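You operate a simulated robot arm through the tools that you are given. There is no shell and no other tool.

The job below is to be done with a simulated robot arm. You get a single attempt, and the scene is never put back.

## Task
Set the slider to about 35 cm, lock it and draw the arc.
Fine: The blue slider on the swing arm. Swing the arm back to its stop after.
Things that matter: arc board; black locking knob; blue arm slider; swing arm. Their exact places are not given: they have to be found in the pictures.

It is judged by the outcome, as a careful person would: the job done as asked, and still so three seconds after it is handed in. It fails if anything else is knocked over, pushed out of place, dropped, spilled or broken.

## Robot
A 6-joint arm with a two-finger parallel gripper on a trunk, on a base that drives. Base frame: it is fixed to the floor where the robot stands at the start and does not move with it; the origin is under the middle of the robot, x ahead of it, y to its left, z up; the surface under the hand at the start is at about z = 860. Units: mm, degrees, N and s.
With the tool pointing down near the work surface it reaches from about 360 to 880 mm from the robot's upright axis, wherever it stands. Its first joint turns from -115.0 to 115.0 degrees. Places, roughly: black locking knob [900, 0, 1000]; blue arm slider [800, 0, 900]; swing arm [900, -100, 900]. Payload 3.43 kg.
The tool frame sits at the grasp point between the pads (the TCP): z along the fingers, y along the line on which they close. The tips reach 34 mm beyond it. The gripper opens to 128 mm. The fingers are 24 mm wide and 12 mm thick; the gripper's body (48 by 130 mm) begins 96 mm behind the TCP.
Orientation is that of the tool frame in the base frame, as a unit quaternion [x, y, z, w]. With the fingers straight down and closing along the base's y, the tool's x points along the base's -x, its y along +y and its z along -z.

## Interface
- The arm moves only by the tool send_rows. Its argument "deltas" is a list that holds one entry, the list of rows, each a list of 7 numbers: the shift along the base's x, y, z in cm, then the turn, a rotation vector about the base's x, y, z in degrees, then the opening, from 0 (shut) to 1 (fully open). In form: [[[tx, ty, tz, wx, wy, wz, hand], ...]]. A call has 1 to 20 rows; each row is the pose to reach, as a shift and turn from the pose commanded when the call began. A row lasts 0.2 s, in which the tool goes at most 50 mm and 8.6 degrees; a call with a longer step from one row to the next is refused whole, and so is a gripper value outside its range. Where a pose cannot be reached the arm comes as near as it can. A force on the tool above 40 N (or 10 N above the force at the start of the call, whichever is more), or a blocked arm, ends the call early, and 0.2 s more pass. The fingers move at their own pace (about 108 mm/s each) and stop on an object; they squeeze with about 29 N. The grip force told is the motor's: it shows also when the fingers shut on nothing. Time passes only in rows, and 0.2 s behind the last, so rows that repeat a pose let the fingers close. The reply holds the time, the measured pose of the TCP, the force on the tool along the base axes, the opening and the grip force, in the units named above and with some noise, with the torque about the TCP (base axes, N m) and any sound that the robot's microphone picked up.
- Cameras (640 x 400 px; columns grow to the right, rows downward): "scene" is now at [34.2, 163.6, 1330.3]; the picture's right is [-0.34, -0.94, 0.00], its down [-0.34, 0.12, -0.93] and it looks along [0.88, -0.32, -0.36] (base axes); focal length 252 px, centre (320, 200). "wrist" rides on the gripper at [76, -11, -160] in the tool frame; the picture's right is [0.15, 0.99, 0.00], its down [-0.88, 0.13, -0.46] and it looks along [-0.45, 0.07, 0.89] (tool axes); focal length 234 px, centre (320, 200).
- get_image(camera): a new picture of that camera. It takes no simulated time.
- lift_body(by): slides the trunk up (or, below 0, down) by that many mm; the arm and the scene camera ride with it, the base frame stays. It gives what a move gives, with no picture.
- drive_base(legs): drives the robot by 1 to 6 legs, each [ahead, turn to the left] in mm and degrees, along the robot's own axes; the way and the turn of a leg run together, so that a leg with both is an arc; at most 1500 mm and 180 degrees a leg. The arm and the cameras ride along, it lands a little off, and it stops where it bumps. It gives what a move gives.
- head_to(pan, tilt): turns the head with the scene camera to pan (to the left, within 103 degrees either way) and tilt (down, from -29 to 69), counted from straight ahead of the robot. It gives what a move gives.
- locate(camera, pixels): for up to 12 pixels [column, row] of the newest picture of that camera ("zoom" is the newest enlarged one), the place [x, y, z] in the base frame of the surface seen there, good to about 2 mm. It takes no simulated time.
- inspect(camera, box): a new picture of the part [left, top, right, bottom] of that camera's present view, enlarged. It takes no simulated time.
- hand_in(): hands the job in; it is judged then, once.

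Unless the task says otherwise, let go and move clear before handing in.

The tools are called after "Emit:" as name(argument=value, ...) on one line, values as JSON. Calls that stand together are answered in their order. send_rows: Moves the arm, as the interface text tells. Its arguments: {"type":"object","properties":{"deltas":{"type":"array"}},"required":["deltas"]} The other tools are called the same way: lift_body (by) slides the trunk up or down; drive_base (legs) drives the base; head_to (pan, tilt) turns the head that bears the scene camera; get_image (camera) takes a picture; locate (camera, pixels) gives the place of the surface under pixels of a picture; inspect (camera, box) takes an enlarged picture of a part of a camera's view; hand_in () hands the job in.

At the start:

```text
time_s: 0.0
position: [441.1, -32.1, 1238.7]
ee_rot: [0.0, 1.0, 0.0, 0.0]
wrist_force: [-0.3, 0.4, -0.1]
torque: [0.02, 0.02, -0.01]
width: 128.1
grasp_force: 0.1
trunk travel left (down, up): [-575.0, 215.0]
robot x, y, heading: [-1.8, 1.9, 0.0]
head pan, tilt: [-20.1, 21.0]
```

scene: 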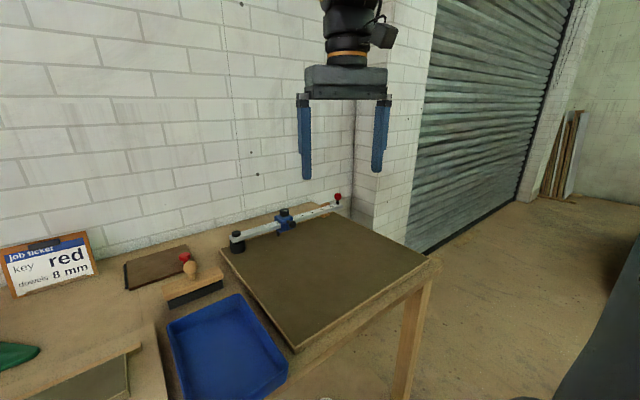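
wrist: 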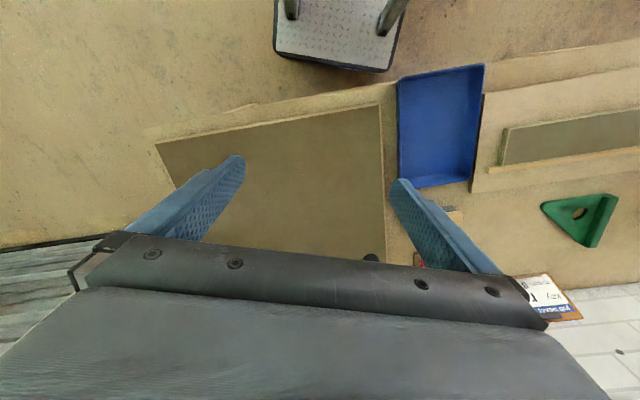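

The scene picture shows the swing arm at about (235-340, 195-245), with a black pivot/knob at (237,241), a blue slider at (285,219) and a red knob at (337,198). I'll enlarge that part first.

Emit:
inspect(camera="scene", box=[210, 170, 370, 270])

Emit:
inspect(camera="scene", box=[0, 200, 320, 400])

```text
4.00 times, centred on (290, 220) of scene
```

zoom: 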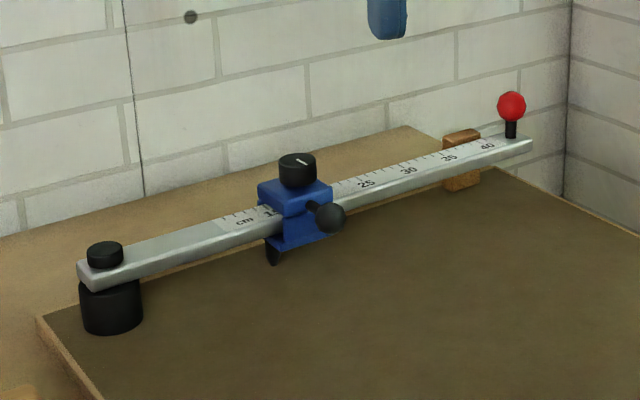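

```text
2.00 times, centred on (160, 300) of scene
```

zoom: 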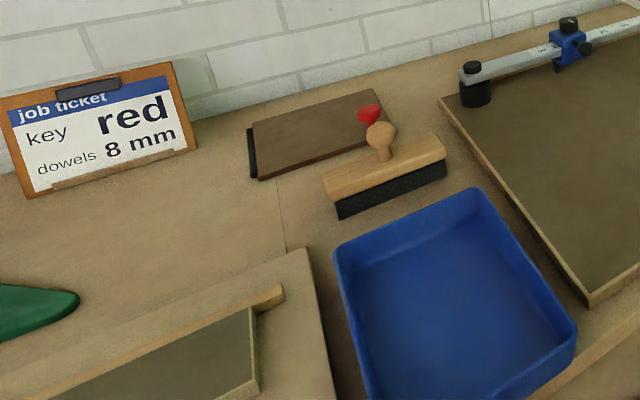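

The zoom shows the slider with a lock knob on top (white mark), a ball handle on its side, a scale in cm, a wooden stop near 37 cm and a red ball handle at the arm's end. I'll get their places.

Emit:
inspect(camera="scene", box=[210, 170, 370, 270])

Emit:
locate(camera="zoom", pixels=[[105, 245], [110, 310], [298, 160], [331, 217], [290, 195], [511, 103], [511, 130], [460, 180], [526, 143], [366, 183], [449, 157], [272, 255]])

Emit:
locate(camera="scene", pixels=[[225, 250], [430, 262], [295, 350], [330, 215], [285, 212], [278, 234], [215, 150], [380, 200], [400, 240], [165, 322], [250, 300], [340, 270]])

```text
4.00 times, centred on (290, 220) of scene
```

zoom: 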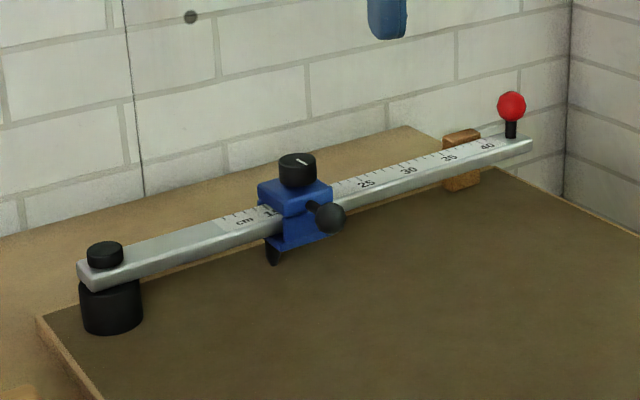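

```text
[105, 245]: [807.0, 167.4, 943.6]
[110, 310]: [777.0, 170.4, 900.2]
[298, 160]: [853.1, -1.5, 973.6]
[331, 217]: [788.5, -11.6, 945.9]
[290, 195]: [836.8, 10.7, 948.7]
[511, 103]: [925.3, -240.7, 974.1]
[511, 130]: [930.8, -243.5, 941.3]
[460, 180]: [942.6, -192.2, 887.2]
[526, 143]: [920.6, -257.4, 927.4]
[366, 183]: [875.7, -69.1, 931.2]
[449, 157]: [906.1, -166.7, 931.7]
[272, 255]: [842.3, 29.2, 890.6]
```

```text
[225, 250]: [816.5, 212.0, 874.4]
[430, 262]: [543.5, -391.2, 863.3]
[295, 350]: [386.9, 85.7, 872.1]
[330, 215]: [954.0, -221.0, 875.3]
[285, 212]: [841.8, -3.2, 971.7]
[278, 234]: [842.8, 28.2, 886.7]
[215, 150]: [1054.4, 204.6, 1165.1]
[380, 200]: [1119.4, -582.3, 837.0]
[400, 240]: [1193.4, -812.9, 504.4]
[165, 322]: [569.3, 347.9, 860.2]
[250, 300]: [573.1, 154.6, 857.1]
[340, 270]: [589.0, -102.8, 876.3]
```

The arm pivots at about (795,167) and the 35 mark lies 351 mm from it, so the scale counts from the pivot; the slider stands near 17-18 cm. I'll look closer at the slider, its knobs, the stop and the board.

Emit:
inspect(camera="scene", box=[265, 200, 305, 240])

Emit:
inspect(camera="scene", box=[305, 185, 350, 225])

Emit:
inspect(camera="scene", box=[215, 215, 445, 360])

```text
10.00 times, centred on (285, 220) of scene
```

zoom: 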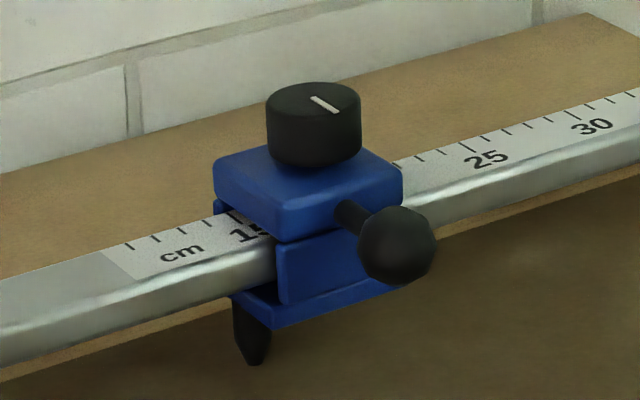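

```text
10.00 times, centred on (328, 205) of scene
```

zoom: 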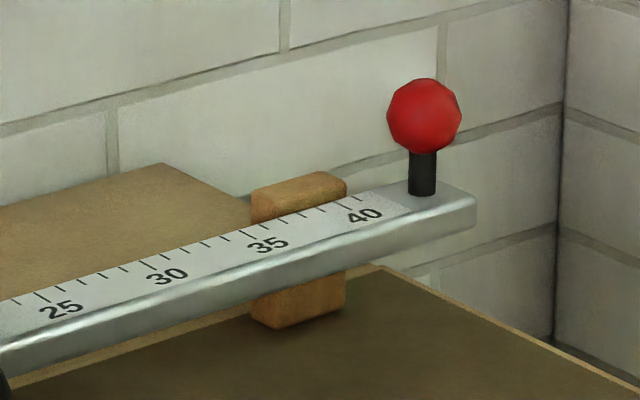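

```text
2.76 times, centred on (330, 288) of scene
```

zoom: 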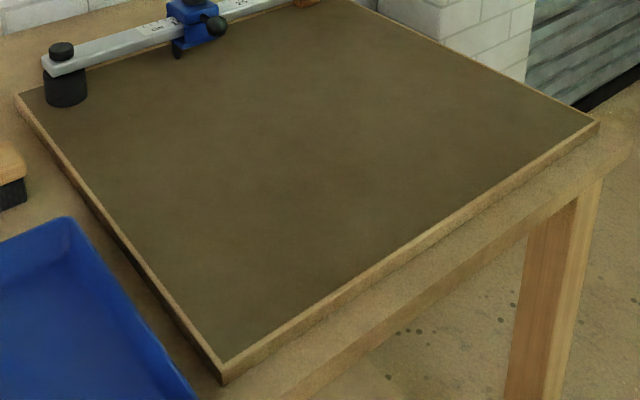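

The slider block covers about 15.5-21 on the scale, its knob's white mark points nearly along the arm, and a black pen tip hangs under the slider. I'll check the table front and floor with the head tilted down before planning where to stand.

Emit:
head_to(pan=0, tilt=60)

Emit:
get_image(camera="scene")

```text
time_s: 1.1
position: [441.6, -31.1, 1238.5]
ee_rot: [0.0, 1.0, 0.001, 0.0]
wrist_force: [-0.5, -0.2, -0.9]
torque: [-0.02, 0.01, 0.0]
width: 128.0
grasp_force: 0.0
trunk travel left (down, up): [-575.0, 215.0]
robot x, y, heading: [-0.4, -0.9, 0.1]
head pan, tilt: [0.0, 60.0]
```

```text
taken
```

scene: 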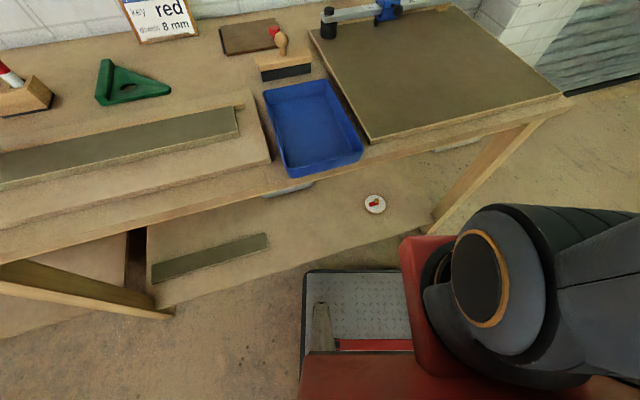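

The picture shows the robot's base plate front edge at about row 270 and the table edge above it. I'll measure these.

Emit:
locate(camera="scene", pixels=[[310, 272], [400, 270], [350, 300], [300, 186], [420, 150], [565, 100], [150, 225], [437, 215], [374, 204], [440, 225], [480, 180], [170, 310]])

Emit:
locate(camera="scene", pixels=[[372, 143], [560, 95], [312, 30], [328, 35], [450, 12], [358, 150], [300, 178], [305, 290], [410, 320], [225, 265], [290, 240], [410, 245]])

```text
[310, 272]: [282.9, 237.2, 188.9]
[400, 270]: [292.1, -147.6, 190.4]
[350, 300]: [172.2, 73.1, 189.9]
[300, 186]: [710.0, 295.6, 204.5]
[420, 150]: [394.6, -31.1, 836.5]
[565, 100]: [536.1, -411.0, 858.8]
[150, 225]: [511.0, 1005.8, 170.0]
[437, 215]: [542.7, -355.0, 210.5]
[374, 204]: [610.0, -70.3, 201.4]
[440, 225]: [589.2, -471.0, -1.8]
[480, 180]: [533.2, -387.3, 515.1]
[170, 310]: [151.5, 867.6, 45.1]
```

```text
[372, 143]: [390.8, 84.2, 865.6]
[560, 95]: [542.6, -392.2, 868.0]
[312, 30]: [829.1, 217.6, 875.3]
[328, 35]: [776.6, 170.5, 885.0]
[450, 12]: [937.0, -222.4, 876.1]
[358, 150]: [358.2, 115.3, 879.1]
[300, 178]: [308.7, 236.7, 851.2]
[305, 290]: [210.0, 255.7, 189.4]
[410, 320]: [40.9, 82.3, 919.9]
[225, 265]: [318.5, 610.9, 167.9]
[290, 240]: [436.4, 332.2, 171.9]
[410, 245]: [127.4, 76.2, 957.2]
```

The base front is at x≈288 and z≈190, and the table has a low shelf at about z 170-200, so I need its front edge to know how far I may drive.

Emit:
inspect(camera="scene", box=[220, 180, 460, 330])

Emit:
locate(camera="scene", pixels=[[250, 276], [280, 268], [300, 262], [330, 256], [350, 250], [380, 243], [400, 236], [430, 228], [300, 266], [350, 258], [400, 246], [200, 290]])

```text
2.67 times, centred on (340, 255) of scene
```

zoom: 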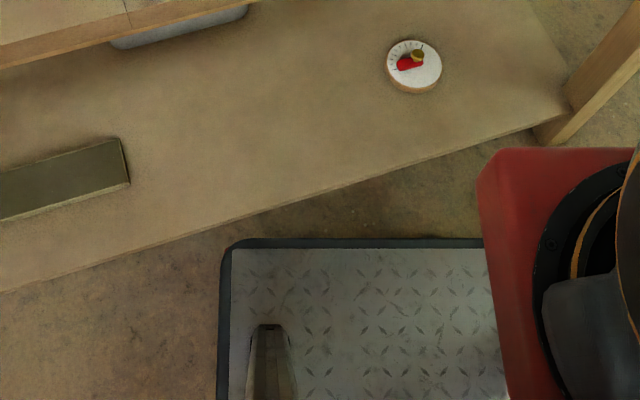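

```text
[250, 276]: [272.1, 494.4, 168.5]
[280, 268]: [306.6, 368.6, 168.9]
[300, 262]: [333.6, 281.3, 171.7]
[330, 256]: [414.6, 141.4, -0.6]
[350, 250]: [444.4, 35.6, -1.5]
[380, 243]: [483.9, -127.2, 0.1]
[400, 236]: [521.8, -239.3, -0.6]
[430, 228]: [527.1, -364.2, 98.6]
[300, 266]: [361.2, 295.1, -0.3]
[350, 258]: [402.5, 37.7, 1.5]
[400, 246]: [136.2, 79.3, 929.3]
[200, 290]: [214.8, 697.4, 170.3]
```

The shelf's front edge lies about 400 mm from the origin along the table's normal, which is turned 17° to the left. I'll back off, go to the right and then face the table squarely, near (115,-280), so the whole swing of the handle is in reach.

Emit:
drive_base(legs=[[-150, 0], [0, -73], [343, 0], [0, 90], [150, 0]])

Emit:
head_to(pan=0, tilt=30)

Emit:
get_image(camera="scene")

```text
time_s: 12.2
position: [529.9, -193.2, 1239.6]
ee_rot: [-0.139, 0.99, 0.0, 0.0]
wrist_force: [-0.4, 0.9, 0.3]
torque: [0.01, 0.0, -0.02]
width: 127.9
grasp_force: 0.1
trunk travel left (down, up): [-575.0, 215.0]
robot x, y, heading: [99.6, -283.6, 15.9]
head pan, tilt: [0.0, 60.0]
```

```text
time_s: 13.1
position: [530.9, -193.3, 1239.2]
ee_rot: [-0.138, 0.99, 0.0, 0.0]
wrist_force: [0.1, 0.0, 0.2]
torque: [-0.03, -0.04, 0.0]
width: 128.1
grasp_force: 0.1
trunk travel left (down, up): [-575.0, 215.0]
robot x, y, heading: [97.2, -285.6, 15.9]
head pan, tilt: [0.0, 30.0]
```

```text
taken
```

scene: 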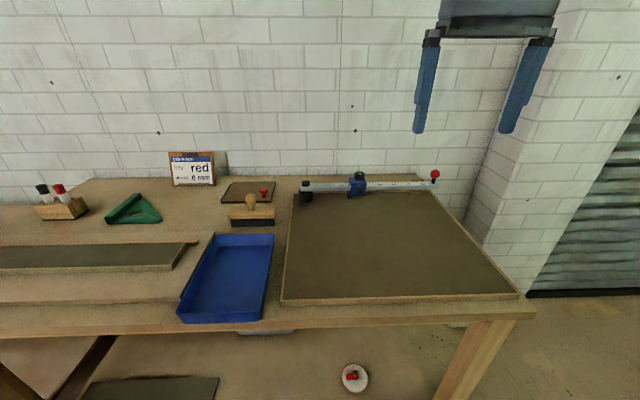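

The robot now stands near (97,-286) facing the table; the slider is at (357,185) and the handle at (435,174). I'll zoom in on the mechanism.

Emit:
inspect(camera="scene", box=[337, 165, 377, 205])

Emit:
locate(camera="zoom", pixels=[[320, 75], [320, 110], [265, 175], [375, 175], [340, 170], [265, 230], [300, 300], [345, 215], [200, 160], [450, 160], [320, 150], [320, 240]])

Emit:
inspect(camera="scene", box=[290, 155, 450, 255])

```text
10.00 times, centred on (357, 185) of scene
```

zoom: 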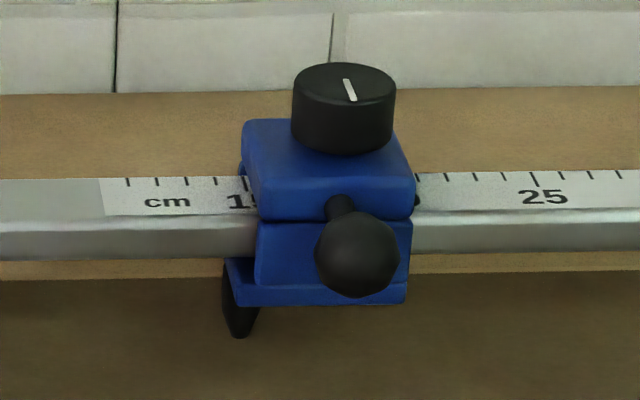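

```text
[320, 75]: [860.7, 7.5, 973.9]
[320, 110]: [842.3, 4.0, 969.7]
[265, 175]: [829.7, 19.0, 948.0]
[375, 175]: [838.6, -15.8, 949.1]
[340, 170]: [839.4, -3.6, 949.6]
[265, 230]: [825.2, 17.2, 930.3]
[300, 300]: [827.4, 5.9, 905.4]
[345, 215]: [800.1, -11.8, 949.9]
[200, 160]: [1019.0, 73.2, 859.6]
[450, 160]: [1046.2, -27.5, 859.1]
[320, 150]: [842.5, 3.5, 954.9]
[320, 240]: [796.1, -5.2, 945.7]
```

```text
4.00 times, centred on (370, 205) of scene
```

zoom: 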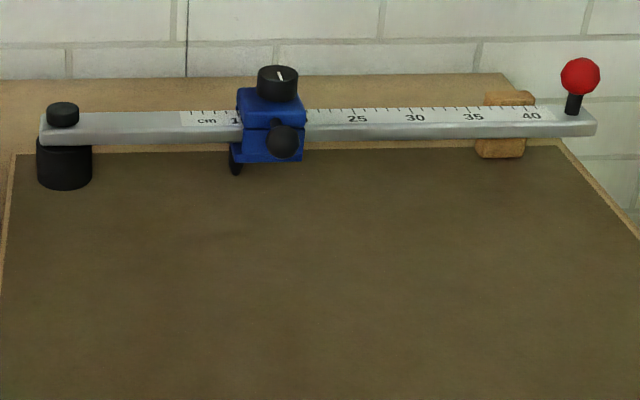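

The close view shows ticks from 11 to 41 on the arm, the slider body covering about 15-21 and the pen on its pivot side. I'll bring the wrist camera over the slider to look for the reading index and knob mark.

Emit:
send_rows(deltas=[[[3, 2, -1.5, 0, 0, 0, 1], [6, 4, -3, 0, 0, 0, 1], [9, 6, -4.5, 0, 0, 0, 1], [12, 8, -6, 0, 0, 0, 1], [15, 10, -7.5, 0, 0, 0, 1], [18, 12, -9, 0, 0, 0, 1], [21, 14, -10, 0, 0, 0, 1], [24, 16, -11, 0, 0, 0, 1], [27, 17.5, -12, 0, 0, 0, 1], [30, 19, -13, 0, 0, 0, 1], [31, 19, -13, 0, 0, 0, 1]]])

Emit:
get_image(camera="wrist")

```text
time_s: 15.5
position: [841.0, -2.0, 1110.0]
ee_rot: [-0.138, 0.99, 0.001, 0.0]
wrist_force: [-0.5, 0.0, 1.0]
torque: [0.0, 0.0, -0.01]
width: 128.1
grasp_force: 0.0
trunk travel left (down, up): [-575.0, 215.0]
robot x, y, heading: [98.2, -282.2, 15.9]
head pan, tilt: [0.0, 30.0]
```

```text
taken
```

wrist: 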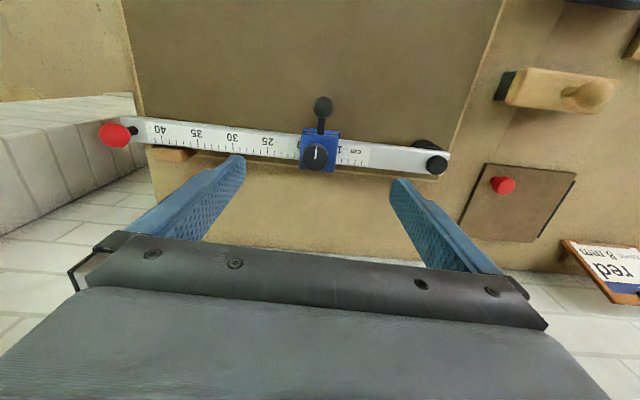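

Emit:
inspect(camera="wrist", box=[270, 90, 370, 190])

Emit:
locate(camera="zoom", pixels=[[315, 400], [300, 380], [330, 430], [215, 400], [440, 400], [220, 245], [440, 245], [440, 515], [335, 95], [340, 180], [250, 420], [400, 300]])

Emit:
inspect(camera="wrist", box=[90, 100, 250, 200])

```text
4.00 times, centred on (320, 140) of wrist
```

zoom: 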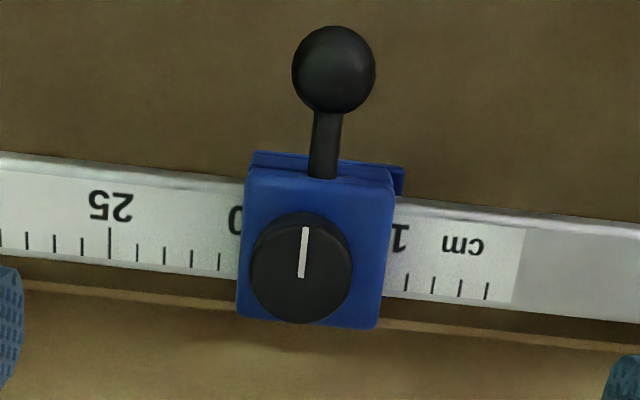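

```text
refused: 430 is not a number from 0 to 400
```

```text
4.00 times, centred on (170, 150) of wrist
```

zoom: 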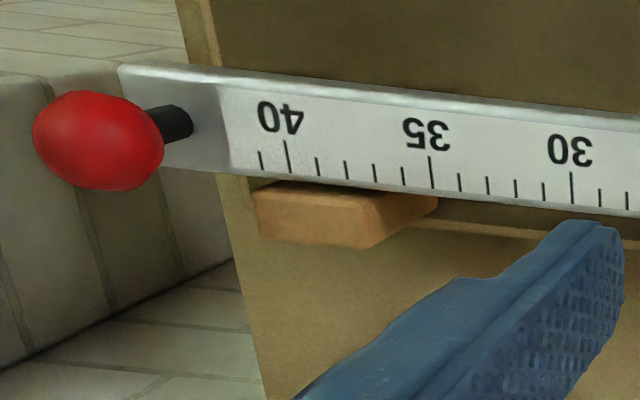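

The wrist zoom shows the knob's white mark pointing across the arm, and the wooden stop behind the arm from about 35 to 40. I'll measure the slider's and the stop's exact extents.

Emit:
inspect(camera="wrist", box=[270, 110, 370, 172])

Emit:
locate(camera="wrist", pixels=[[333, 166], [331, 170], [302, 166], [366, 150], [300, 172], [205, 150], [197, 154], [160, 150], [178, 160], [156, 149], [346, 145], [170, 153]])

Emit:
locate(camera="zoom", pixels=[[235, 300], [240, 320], [240, 360], [380, 370], [395, 240], [398, 200], [245, 200], [235, 260], [140, 230], [260, 370], [340, 30], [300, 290]])

```text
6.40 times, centred on (320, 141) of wrist
```

zoom: 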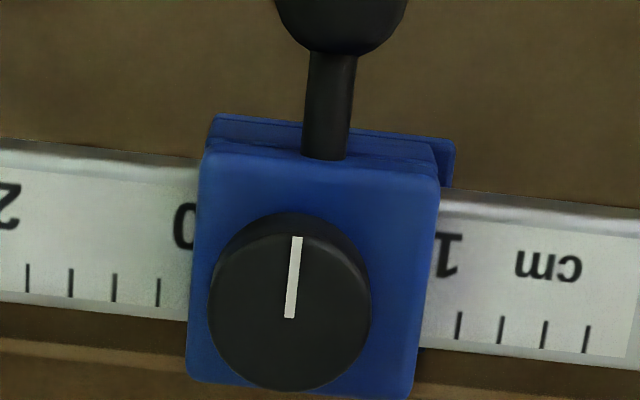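

```text
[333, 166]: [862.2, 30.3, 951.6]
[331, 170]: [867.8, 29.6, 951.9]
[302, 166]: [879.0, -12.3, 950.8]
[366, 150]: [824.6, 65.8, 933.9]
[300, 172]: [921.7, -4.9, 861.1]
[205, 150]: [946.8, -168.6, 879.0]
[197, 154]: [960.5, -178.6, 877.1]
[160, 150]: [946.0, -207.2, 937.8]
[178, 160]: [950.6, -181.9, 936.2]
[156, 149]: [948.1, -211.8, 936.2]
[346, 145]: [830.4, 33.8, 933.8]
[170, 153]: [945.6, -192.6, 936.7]
```

```text
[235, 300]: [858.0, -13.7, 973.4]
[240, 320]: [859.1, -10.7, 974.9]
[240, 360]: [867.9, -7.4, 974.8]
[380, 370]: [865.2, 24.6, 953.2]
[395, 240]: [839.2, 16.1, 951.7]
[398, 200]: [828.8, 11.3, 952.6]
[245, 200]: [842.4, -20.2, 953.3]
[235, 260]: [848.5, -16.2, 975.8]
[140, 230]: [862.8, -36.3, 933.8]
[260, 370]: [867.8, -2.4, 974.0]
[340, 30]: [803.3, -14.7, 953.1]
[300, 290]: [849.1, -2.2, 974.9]
```

The stop's top is at z≈937 and spans roughly 37-41 cm behind the arm; I need finer figures for the stop edge, ticks and pivot, so I'll zoom there.

Emit:
inspect(camera="wrist", box=[140, 110, 220, 170])

Emit:
inspect(camera="wrist", box=[400, 130, 460, 180])

Emit:
locate(camera="wrist", pixels=[[437, 165], [431, 165], [443, 165], [437, 160], [437, 170], [162, 143], [198, 148], [233, 151], [267, 155], [115, 135], [137, 118], [448, 151]])

```text
6.67 times, centred on (180, 140) of wrist
```

zoom: 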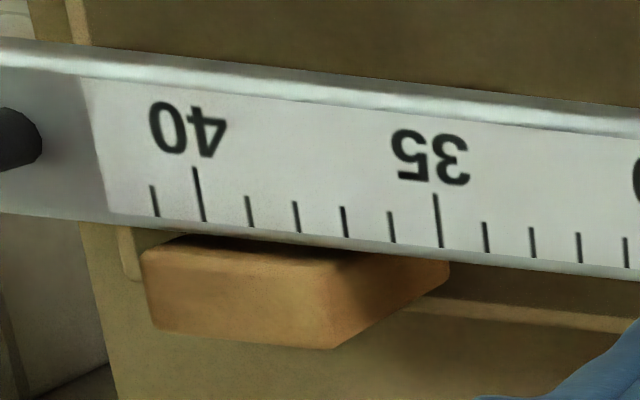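

```text
8.00 times, centred on (430, 155) of wrist
```

zoom: 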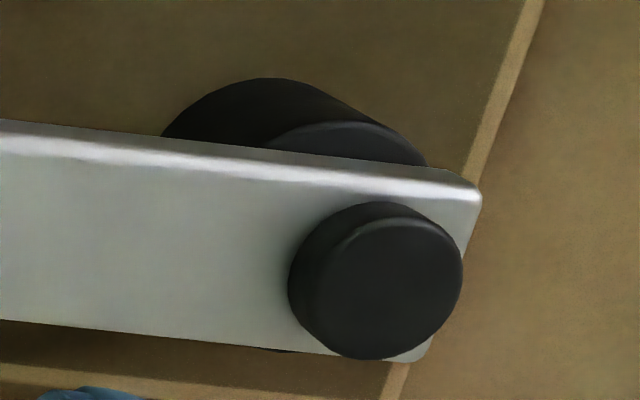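

```text
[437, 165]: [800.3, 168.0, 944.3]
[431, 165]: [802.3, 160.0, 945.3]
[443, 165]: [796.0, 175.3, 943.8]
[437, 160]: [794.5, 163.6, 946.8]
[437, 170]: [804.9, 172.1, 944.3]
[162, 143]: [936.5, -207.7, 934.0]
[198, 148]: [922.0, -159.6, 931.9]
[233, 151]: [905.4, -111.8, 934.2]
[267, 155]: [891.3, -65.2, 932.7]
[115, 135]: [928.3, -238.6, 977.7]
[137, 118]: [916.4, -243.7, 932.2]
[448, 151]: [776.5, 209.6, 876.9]
```

Ticks confirm the scale counts from the pivot at (800,168), and the slider's knob is centred near 17.9 cm. I'll look closer at the pen under the slider and measure it, since it sits off to the pivot side.

Emit:
inspect(camera="scene", box=[347, 188, 371, 203])

Emit:
locate(camera="scene", pixels=[[348, 196], [349, 197], [348, 198], [352, 194], [360, 194], [365, 194]])

```text
16.00 times, centred on (359, 196) of scene
```

zoom: 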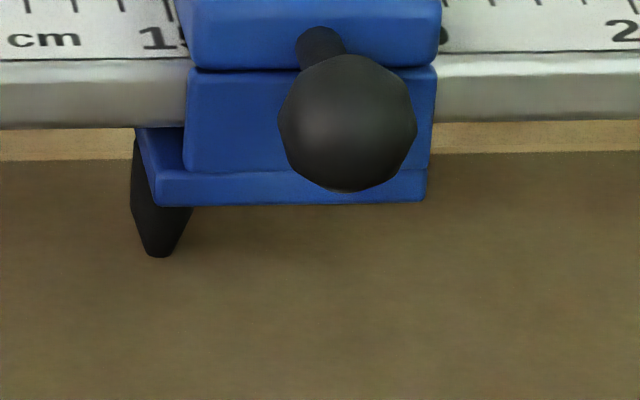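

```text
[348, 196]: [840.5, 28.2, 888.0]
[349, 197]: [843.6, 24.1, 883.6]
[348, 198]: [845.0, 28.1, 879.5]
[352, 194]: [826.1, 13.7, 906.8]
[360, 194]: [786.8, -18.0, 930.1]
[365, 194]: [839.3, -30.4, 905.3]
```

The pen tip is at (845,28,880), about 148 mm from the pivot, while knob and body are centred near 179 mm. I'll turn the wrist so its camera looks from the pivot side to seek an index mark on the slider.

Emit:
send_rows(deltas=[[[0, 0, 0, 0, 0, -8.2, 1], [0, 0, 0, 0, 0, -16.4, 1], [0, 0, 0, 0, 0, -24.6, 1], [0, 0, 0, 0, 0, -32.8, 1], [0, 0, 0, 0, 0, -41, 1], [0, 0, 0, 0, 0, -49.2, 1], [0, 0, 0, 0, 0, -57.4, 1], [0, 0, 0, 0, 0, -65.6, 1], [0, 0, 0, 0, 0, -73.8, 1], [0, 0, 0, 0, 0, -82, 1], [0, 0, 0, 0, 0, -90, 1], [0, 0, 0, 0, 0, -90, 1]]])

Emit:
get_image(camera="wrist")

```text
time_s: 18.1
position: [840.5, -2.3, 1109.2]
ee_rot: [0.603, 0.797, 0.0, -0.001]
wrist_force: [0.1, 0.3, 0.3]
torque: [-0.01, -0.01, 0.03]
width: 128.0
grasp_force: 0.0
trunk travel left (down, up): [-575.0, 215.0]
robot x, y, heading: [94.3, -282.8, 15.7]
head pan, tilt: [0.0, 30.0]
```

```text
taken
```

wrist: 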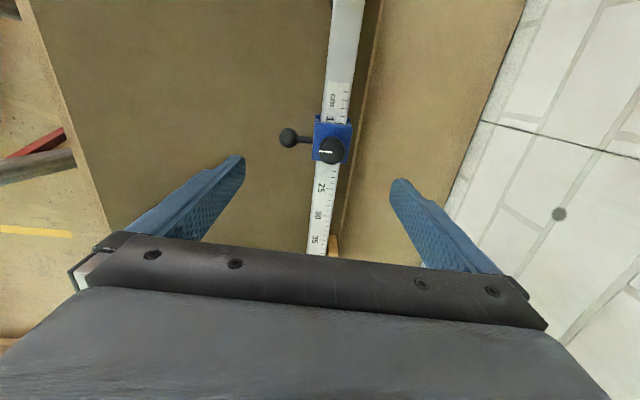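

Emit:
inspect(camera="wrist", box=[280, 90, 380, 190])

Emit:
inspect(camera="wrist", box=[305, 105, 361, 140])

Emit:
inspect(camera="wrist", box=[290, 210, 360, 260])

```text
4.00 times, centred on (330, 140) of wrist
```

zoom: 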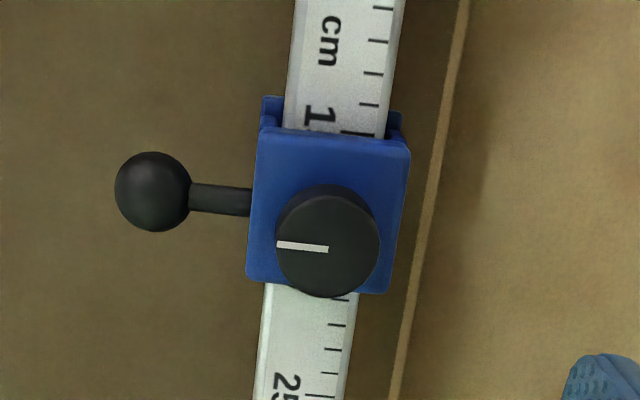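

```text
11.43 times, centred on (333, 122) of wrist
```

zoom: 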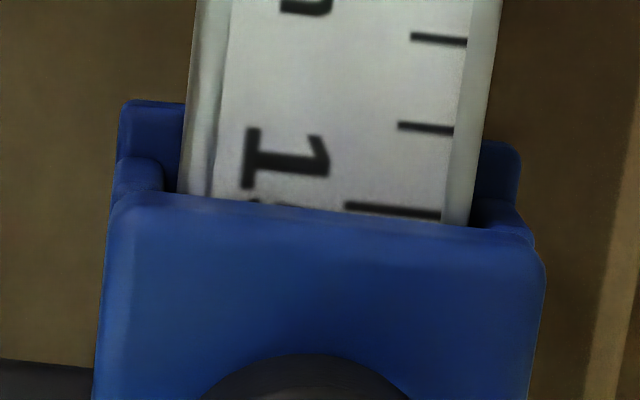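

```text
8.00 times, centred on (325, 235) of wrist
```

zoom: 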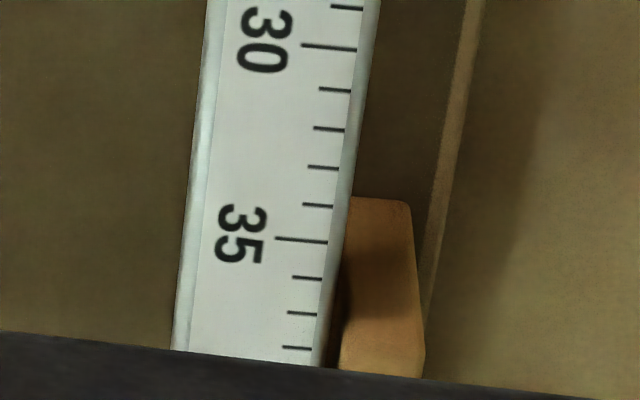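

From the pivot side the 15 tick is just visible at the slider's edge, no pointer is marked, and the stop's face (340-420, 200-370 in the zoom) lies right behind the arm. I'll move the wrist camera outward to measure the stop and see the arm's end and the pillar.

Emit:
send_rows(deltas=[[[1.3, -4, 0, 0, 0, 0, 1], [2.6, -8, 0, 0, 0, 0, 1], [3.9, -12, 0, 0, 0, 0, 1], [5.2, -16, 0, 0, 0, 0, 1], [6.5, -20, 0, 0, 0, 0, 1], [7.8, -24, 0, 0, 0, 0, 1], [7.8, -24, 0, 0, 0, 0, 1]]])

Emit:
get_image(camera="wrist")

Emit:
inspect(camera="wrist", box=[270, 60, 390, 160])

```text
time_s: 19.7
position: [918.5, -243.3, 1113.0]
ee_rot: [0.602, 0.798, 0.001, -0.001]
wrist_force: [-0.8, -0.1, -0.4]
torque: [-0.05, -0.04, -0.01]
width: 128.1
grasp_force: 0.1
trunk travel left (down, up): [-575.0, 215.0]
robot x, y, heading: [100.5, -282.8, 15.7]
head pan, tilt: [0.0, 30.0]
```

```text
taken
```

wrist: 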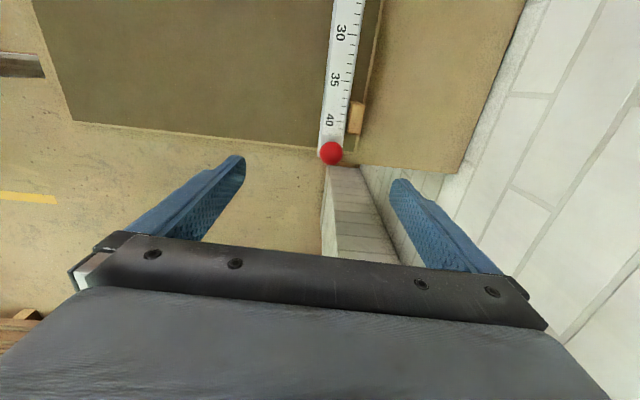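

```text
4.00 times, centred on (330, 110) of wrist
```

zoom: 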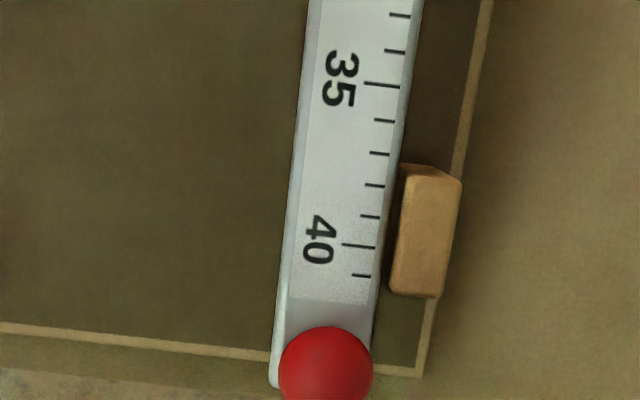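

The stop is now clearly seen at (395-460, 165-298) in the zoom with a narrow dark gap to the arm. I'll measure these edges.

Emit:
locate(camera="zoom", pixels=[[415, 190], [450, 190], [408, 285], [432, 180], [430, 165], [388, 170], [380, 240], [410, 172], [397, 235], [365, 84], [330, 365], [440, 240]])

Emit:
locate(camera="wrist", pixels=[[340, 200], [325, 225], [330, 170], [365, 175], [360, 250], [400, 180], [430, 170], [470, 150], [331, 153], [322, 152], [326, 158], [500, 150]])

```text
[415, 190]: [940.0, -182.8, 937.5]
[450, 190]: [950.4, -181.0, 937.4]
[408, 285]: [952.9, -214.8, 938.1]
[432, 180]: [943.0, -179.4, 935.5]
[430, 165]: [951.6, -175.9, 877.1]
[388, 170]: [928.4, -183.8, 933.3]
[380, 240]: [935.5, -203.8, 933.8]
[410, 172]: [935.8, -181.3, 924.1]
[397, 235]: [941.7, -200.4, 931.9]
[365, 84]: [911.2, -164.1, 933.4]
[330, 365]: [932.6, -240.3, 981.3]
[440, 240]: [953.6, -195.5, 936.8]
```

```text
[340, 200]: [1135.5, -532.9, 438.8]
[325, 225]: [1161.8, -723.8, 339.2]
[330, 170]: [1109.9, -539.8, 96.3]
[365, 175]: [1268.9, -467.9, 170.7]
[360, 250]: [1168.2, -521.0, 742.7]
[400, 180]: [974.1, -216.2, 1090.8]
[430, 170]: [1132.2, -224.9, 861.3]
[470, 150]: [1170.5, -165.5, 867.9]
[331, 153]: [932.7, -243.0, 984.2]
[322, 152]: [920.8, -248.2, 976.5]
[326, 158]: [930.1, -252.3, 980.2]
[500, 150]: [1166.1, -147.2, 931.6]
```

The stop's face is about 373 mm from the pivot and 23.5 mm behind the arm's axis. I'll put the wrist camera straight above the slider to measure its ends and rear face without parallax.

Emit:
send_rows(deltas=[[[-0.8, 3.4, -1.5, 0, 0, 0, 1], [-1.6, 6.8, -3, 0, 0, 0, 1], [-2.4, 10.2, -4.5, 0, 0, 0, 1], [-3.3, 13.6, -6, 0, 0, 0, 1], [-4.1, 16.7, -7, 0, 0, 0, 1], [-4.1, 16.7, -7, 0, 0, 0, 1]]])

Emit:
get_image(camera="wrist")

Emit:
inspect(camera="wrist", box=[280, 55, 380, 130])

```text
time_s: 21.1
position: [879.9, -74.4, 1037.9]
ee_rot: [0.603, 0.798, 0.0, 0.0]
wrist_force: [0.6, -0.5, 0.2]
torque: [0.01, -0.02, -0.04]
width: 127.9
grasp_force: 0.1
trunk travel left (down, up): [-575.0, 215.0]
robot x, y, heading: [97.4, -282.8, 15.4]
head pan, tilt: [0.0, 30.0]
```

```text
taken
```

wrist: 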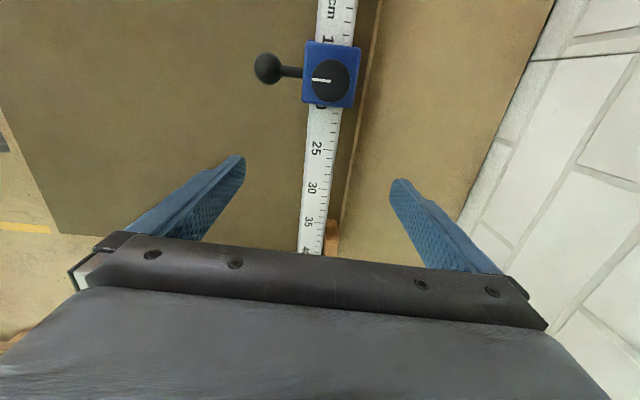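

```text
5.33 times, centred on (330, 92) of wrist
```

zoom: 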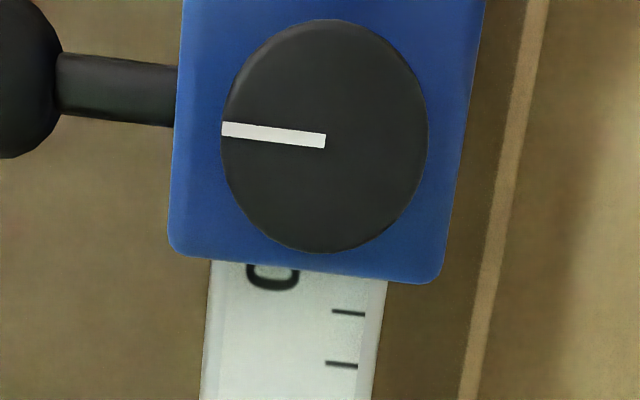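

The knob's mark points to the front (toward the ball handle), and the top plate is about 60 mm wide, wider than the 40 mm bar. I'll zoom over the whole plate and measure its edges.

Emit:
inspect(camera="wrist", box=[280, 20, 380, 120])

Emit:
locate(camera="zoom", pixels=[[225, 95], [420, 108], [215, 330], [395, 340], [415, 240], [215, 200], [320, 100], [280, 338], [303, 240], [408, 110], [395, 240], [320, 65]])

```text
4.00 times, centred on (330, 70) of wrist
```

zoom: 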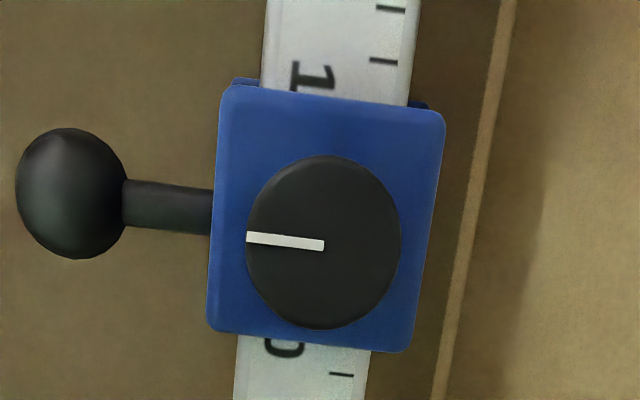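

```text
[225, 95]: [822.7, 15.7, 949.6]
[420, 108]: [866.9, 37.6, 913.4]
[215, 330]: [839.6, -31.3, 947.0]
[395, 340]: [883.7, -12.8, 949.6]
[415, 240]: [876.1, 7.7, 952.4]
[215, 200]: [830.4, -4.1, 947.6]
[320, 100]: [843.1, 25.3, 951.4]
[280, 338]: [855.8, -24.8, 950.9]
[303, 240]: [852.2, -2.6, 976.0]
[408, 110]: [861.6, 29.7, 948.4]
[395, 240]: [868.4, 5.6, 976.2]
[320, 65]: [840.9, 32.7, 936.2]
```

The pen tip and the plate's pivot-side edge both lie at about 150 mm (the 15 tick), while the knob centre is near (855,-1.5) with about 33 mm diameter. I'll turn the fingers to close along the arm and come over the knob.

Emit:
send_rows(deltas=[[[-0.2, 0.7, 0.5, 0, 0, 8.35, 1], [-0.4, 1.4, 1, 0, 0, 16.7, 1], [-0.6, 2.1, 1.5, 0, 0, 25.05, 1], [-0.9, 2.8, 2, 0, 0, 33.4, 1], [-1.1, 3.5, 2, 0, 0, 41.75, 1], [-1.3, 4.2, 2, 0, 0, 50.1, 1], [-1.6, 4.9, 2, 0, 0, 58.45, 0.9], [-1.8, 5.6, 2, 0, 0, 66.8, 0.8], [-2.1, 6.3, 2, 0, 0, 75.15, 0.7], [-2.3, 7, 2, 0, 0, 83.5, 0.6], [-2.45, 7.29, 2, 0, 0, 91.8, 0.6], [-2.45, 7.29, 2, 0, 0, 91.8, 0.6]]])

Emit:
get_image(camera="wrist")

Emit:
inspect(camera="wrist", box=[240, 100, 400, 220])

```text
time_s: 23.7
position: [852.2, -2.0, 1061.2]
ee_rot: [-0.155, 0.988, 0.0, 0.001]
wrist_force: [-0.7, 0.0, 0.1]
torque: [-0.01, -0.03, 0.04]
width: 76.8
grasp_force: 0.1
trunk travel left (down, up): [-575.0, 215.0]
robot x, y, heading: [97.3, -284.5, 15.9]
head pan, tilt: [0.0, 30.0]
```

```text
taken
```

wrist: 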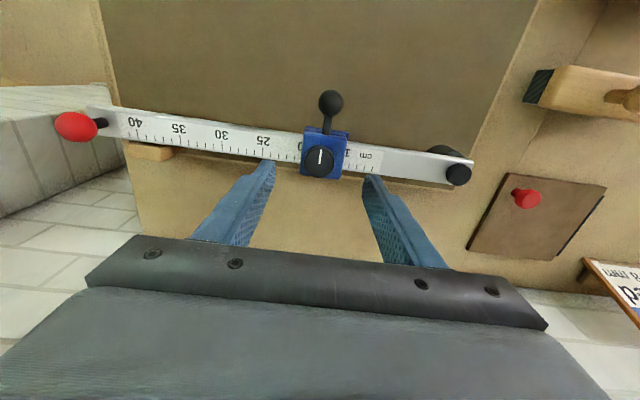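

```text
3.33 times, centred on (320, 160) of wrist
```

zoom: 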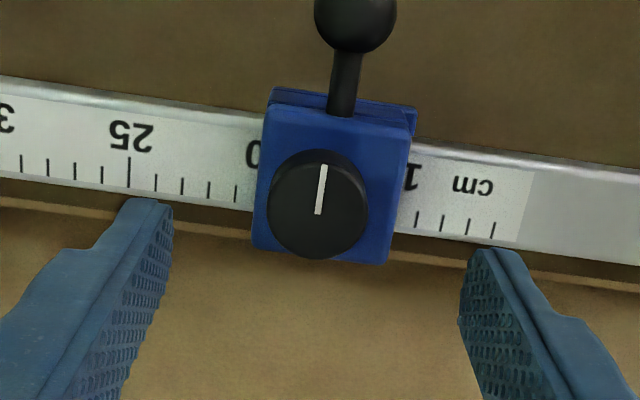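

The knob lies between the fingers (zoom (320,210)), so I'll go down with the tips just above the blue plate and close on the knob.

Emit:
send_rows(deltas=[[[0.2, 0, -2.5, 0, 0, 0, 0.6], [0.3, 0.05, -4.5, 0, 0, 0, 0.6], [0.3, 0.05, -6, 0, 0, 0, 0.6], [0.3, 0.05, -7.1, 0, 0, 0, 0.6], [0.3, 0.05, -7.1, 0, 0, 0, 0.5], [0.3, 0.05, -7.1, 0, 0, 0, 0.35], [0.3, 0.05, -7.1, 0, 0, 0, 0.25], [0.3, 0.05, -7.1, 0, 0, 0, 0.2], [0.3, 0.05, -7.1, 0, 0, 0, 0.15], [0.3, 0.05, -7.1, 0, 0, 0, 0.15]]])

Emit:
get_image(camera="wrist")

Emit:
inspect(camera="scene", box=[290, 155, 450, 255])

```text
time_s: 25.9
position: [855.1, -3.4, 988.1]
ee_rot: [-0.153, 0.988, 0.001, 0.0]
wrist_force: [-1.2, 1.1, 0.2]
torque: [0.34, 0.09, 0.0]
width: 33.3
grasp_force: 28.9
trunk travel left (down, up): [-575.0, 215.0]
robot x, y, heading: [95.8, -284.3, 15.9]
head pan, tilt: [0.0, 30.0]
```

```text
taken
```

wrist: 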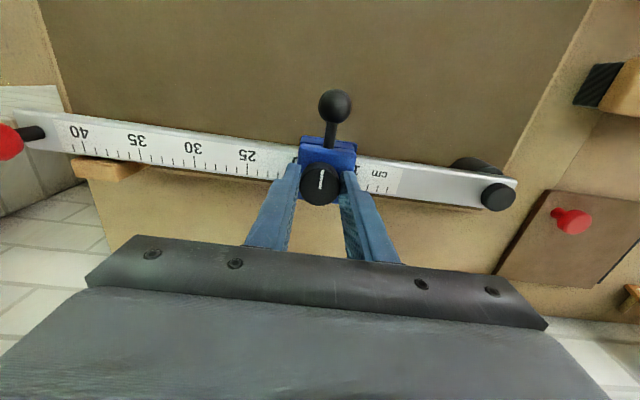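

```text
4.00 times, centred on (370, 205) of scene
```

zoom: 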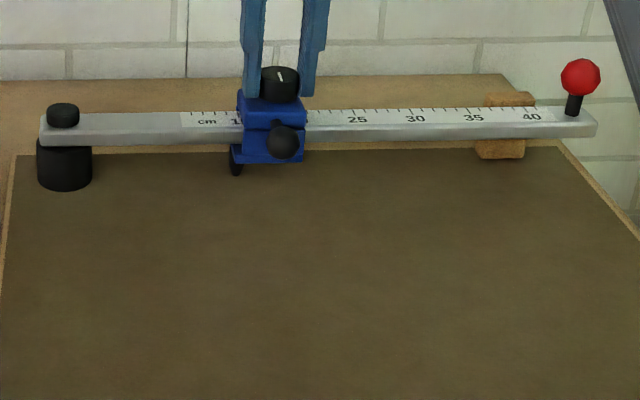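

The knob is held (33.3 mm, 29 N). I'll try dragging the slider 3 cm along the arm to learn whether it slides freely.

Emit:
send_rows(deltas=[[[0.15, -0.48, 0, 0, 0, 0, 0.15], [0.3, -0.95, 0, 0, 0, 0, 0.15], [0.45, -1.43, 0, 0, 0, 0, 0.15], [0.6, -1.91, 0, 0, 0, 0, 0.15], [0.75, -2.38, 0, 0, 0, 0, 0.15], [0.91, -2.86, 0, 0, 0, 0, 0.15]]])

Emit:
inspect(camera="scene", box=[290, 155, 450, 255])

```text
time_s: 27.3
position: [865.5, -29.5, 989.3]
ee_rot: [-0.154, 0.988, 0.0, -0.001]
wrist_force: [-2.7, 10.0, 0.3]
torque: [0.59, 0.35, -0.03]
width: 33.5
grasp_force: 29.3
trunk travel left (down, up): [-575.0, 215.0]
robot x, y, heading: [97.6, -283.8, 15.9]
head pan, tilt: [0.0, 30.0]
```

```text
4.00 times, centred on (370, 205) of scene
```

zoom: 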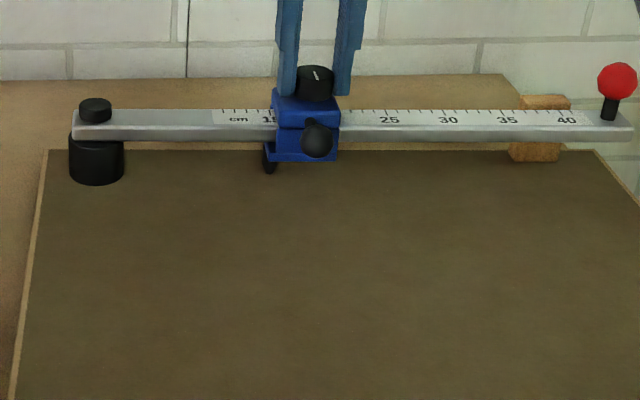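

The pictures show the pivot moved from (64,113) to (95,110) and the stop and board with it: the slider did not slide and the whole board was dragged about 27 mm. I'll drag it straight back at once and then loosen the knob before trying again.

Emit:
send_rows(deltas=[[[-0.15, 0.48, 0, 0, 0, 0, 0.15], [-0.3, 0.95, 0, 0, 0, 0, 0.15], [-0.45, 1.43, 0, 0, 0, 0, 0.15], [-0.6, 1.91, 0, 0, 0, 0, 0.15], [-0.75, 2.38, 0, 0, 0, 0, 0.15], [-0.91, 2.86, 0, 0, 0, 0, 0.15], [-0.91, 2.86, 0, 0, 0, 0, 0.15]]])

Emit:
get_image(camera="scene")

Emit:
inspect(camera="scene", box=[290, 155, 450, 255])

```text
time_s: 28.9
position: [855.0, -2.3, 988.2]
ee_rot: [-0.154, 0.988, 0.0, -0.001]
wrist_force: [2.0, -6.3, -0.2]
torque: [-0.55, 0.1, -0.01]
width: 33.8
grasp_force: 29.3
trunk travel left (down, up): [-575.0, 215.0]
robot x, y, heading: [93.3, -283.7, 15.9]
head pan, tilt: [0.0, 30.0]
```

```text
taken
```

scene: 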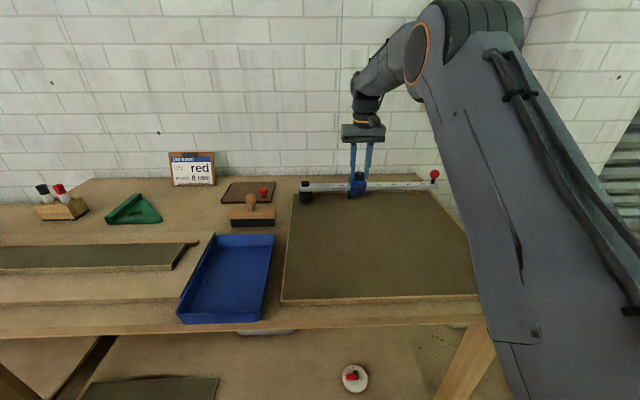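

```text
4.00 times, centred on (370, 205) of scene
```

zoom: 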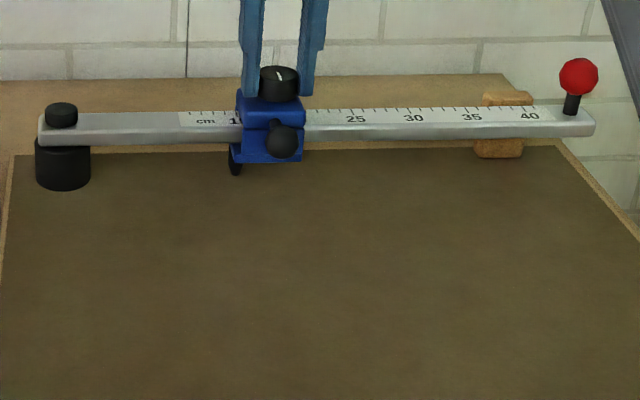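

The board is back within about 1-2 mm (pivot (62,113) against (64,113)). Now I'll turn the knob 25° counter-clockwise to see whether it loosens, watching the torque about z.

Emit:
send_rows(deltas=[[[0, 0, 0, 0, 0, 5, 0.15], [0, 0, 0, 0, 0, 10, 0.15], [0, 0, 0, 0, 0, 15, 0.15], [0, 0, 0, 0, 0, 20, 0.15], [0, 0, 0, 0, 0, 25, 0.15], [0, 0, 0, 0, 0, 25, 0.15]]])

Emit:
inspect(camera="wrist", box=[270, 80, 390, 220])

Emit:
inspect(camera="scene", box=[290, 155, 450, 255])

```text
time_s: 30.3
position: [855.9, -2.1, 989.5]
ee_rot: [-0.366, 0.931, 0.0, 0.0]
wrist_force: [-2.1, -0.3, -0.3]
torque: [-0.25, -0.19, 0.01]
width: 33.4
grasp_force: 28.7
trunk travel left (down, up): [-575.0, 215.0]
robot x, y, heading: [97.3, -285.5, 15.8]
head pan, tilt: [0.0, 30.0]
```

```text
2.86 times, centred on (330, 150) of wrist
```

zoom: 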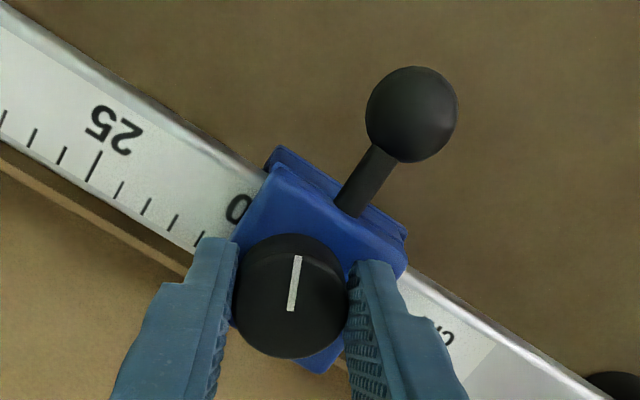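

```text
4.00 times, centred on (370, 205) of scene
```

zoom: 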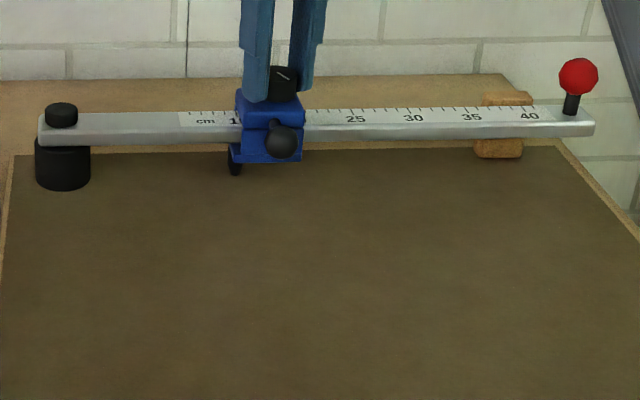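

The knob turned with the fingers (mark still upright between them in the wrist zoom) with almost no torque. I'll keep turning counter-clockwise to 90° in all.

Emit:
send_rows(deltas=[[[0, 0, 0, 0, 0, 6, 0.15], [0, 0, 0, 0, 0, 12, 0.15], [0, 0, 0, 0, 0, 18, 0.15], [0, 0, 0, 0, 0, 24, 0.15], [0, 0, 0, 0, 0, 30, 0.15], [0, 0, 0, 0, 0, 36, 0.15], [0, 0, 0, 0, 0, 42, 0.15], [0, 0, 0, 0, 0, 48, 0.15], [0, 0, 0, 0, 0, 54, 0.15], [0, 0, 0, 0, 0, 60, 0.15], [0, 0, 0, 0, 0, 65, 0.15], [0, 0, 0, 0, 0, 65, 0.15]]])

Emit:
inspect(camera="wrist", box=[270, 80, 390, 220])

Emit:
inspect(camera="scene", box=[290, 155, 450, 255])

```text
time_s: 32.9
position: [855.8, -3.1, 989.3]
ee_rot: [0.807, -0.59, 0.0, -0.001]
wrist_force: [5.0, 1.3, 0.7]
torque: [0.04, 0.16, -0.38]
width: 33.4
grasp_force: 29.3
trunk travel left (down, up): [-575.0, 215.0]
robot x, y, heading: [99.7, -284.2, 15.7]
head pan, tilt: [0.0, 30.0]
```

```text
2.86 times, centred on (330, 150) of wrist
```

zoom: 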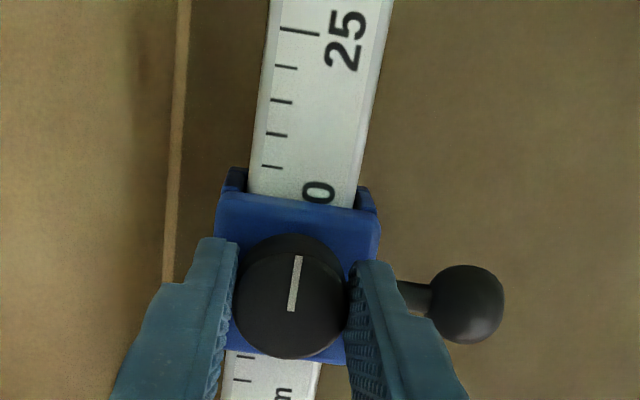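

```text
4.00 times, centred on (370, 205) of scene
```

zoom: 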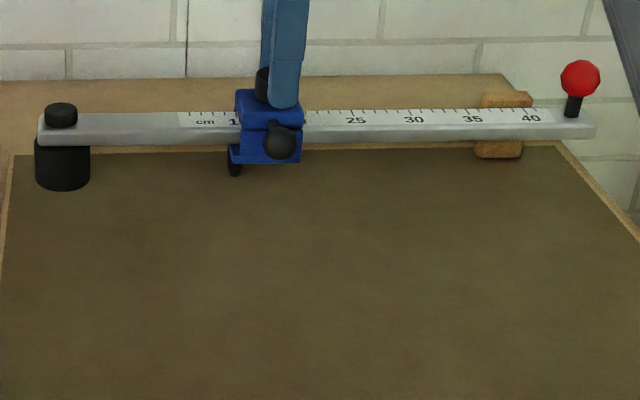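

Torque rose to -0.38 N m at 90°, so the knob has likely reached its open end. I'll ease back 3° and try a short 1.5 cm drag along the arm, watching whether the board stays still.

Emit:
send_rows(deltas=[[[0, 0, 0, 0, 0, -3, 0.15], [0.08, -0.24, 0, 0, 0, -3, 0.15], [0.15, -0.48, 0, 0, 0, -3, 0.15], [0.23, -0.71, 0, 0, 0, -3, 0.15], [0.3, -0.95, 0, 0, 0, -3, 0.15], [0.38, -1.19, 0, 0, 0, -3, 0.15], [0.45, -1.43, 0, 0, 0, -3, 0.15]]])

Emit:
inspect(camera="scene", box=[290, 155, 450, 255])

```text
time_s: 34.5
position: [861.1, -16.4, 988.6]
ee_rot: [0.792, -0.61, 0.0, -0.001]
wrist_force: [1.1, 1.5, 0.8]
torque: [0.17, -0.33, 0.0]
width: 33.5
grasp_force: 28.6
trunk travel left (down, up): [-575.0, 215.0]
robot x, y, heading: [98.5, -282.6, 15.6]
head pan, tilt: [0.0, 30.0]
```

```text
4.00 times, centred on (370, 205) of scene
```

zoom: 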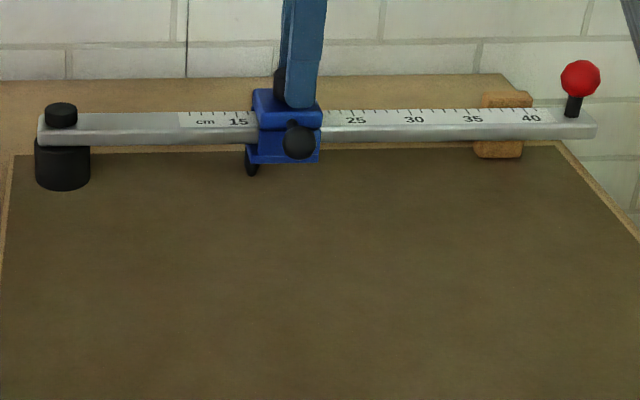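

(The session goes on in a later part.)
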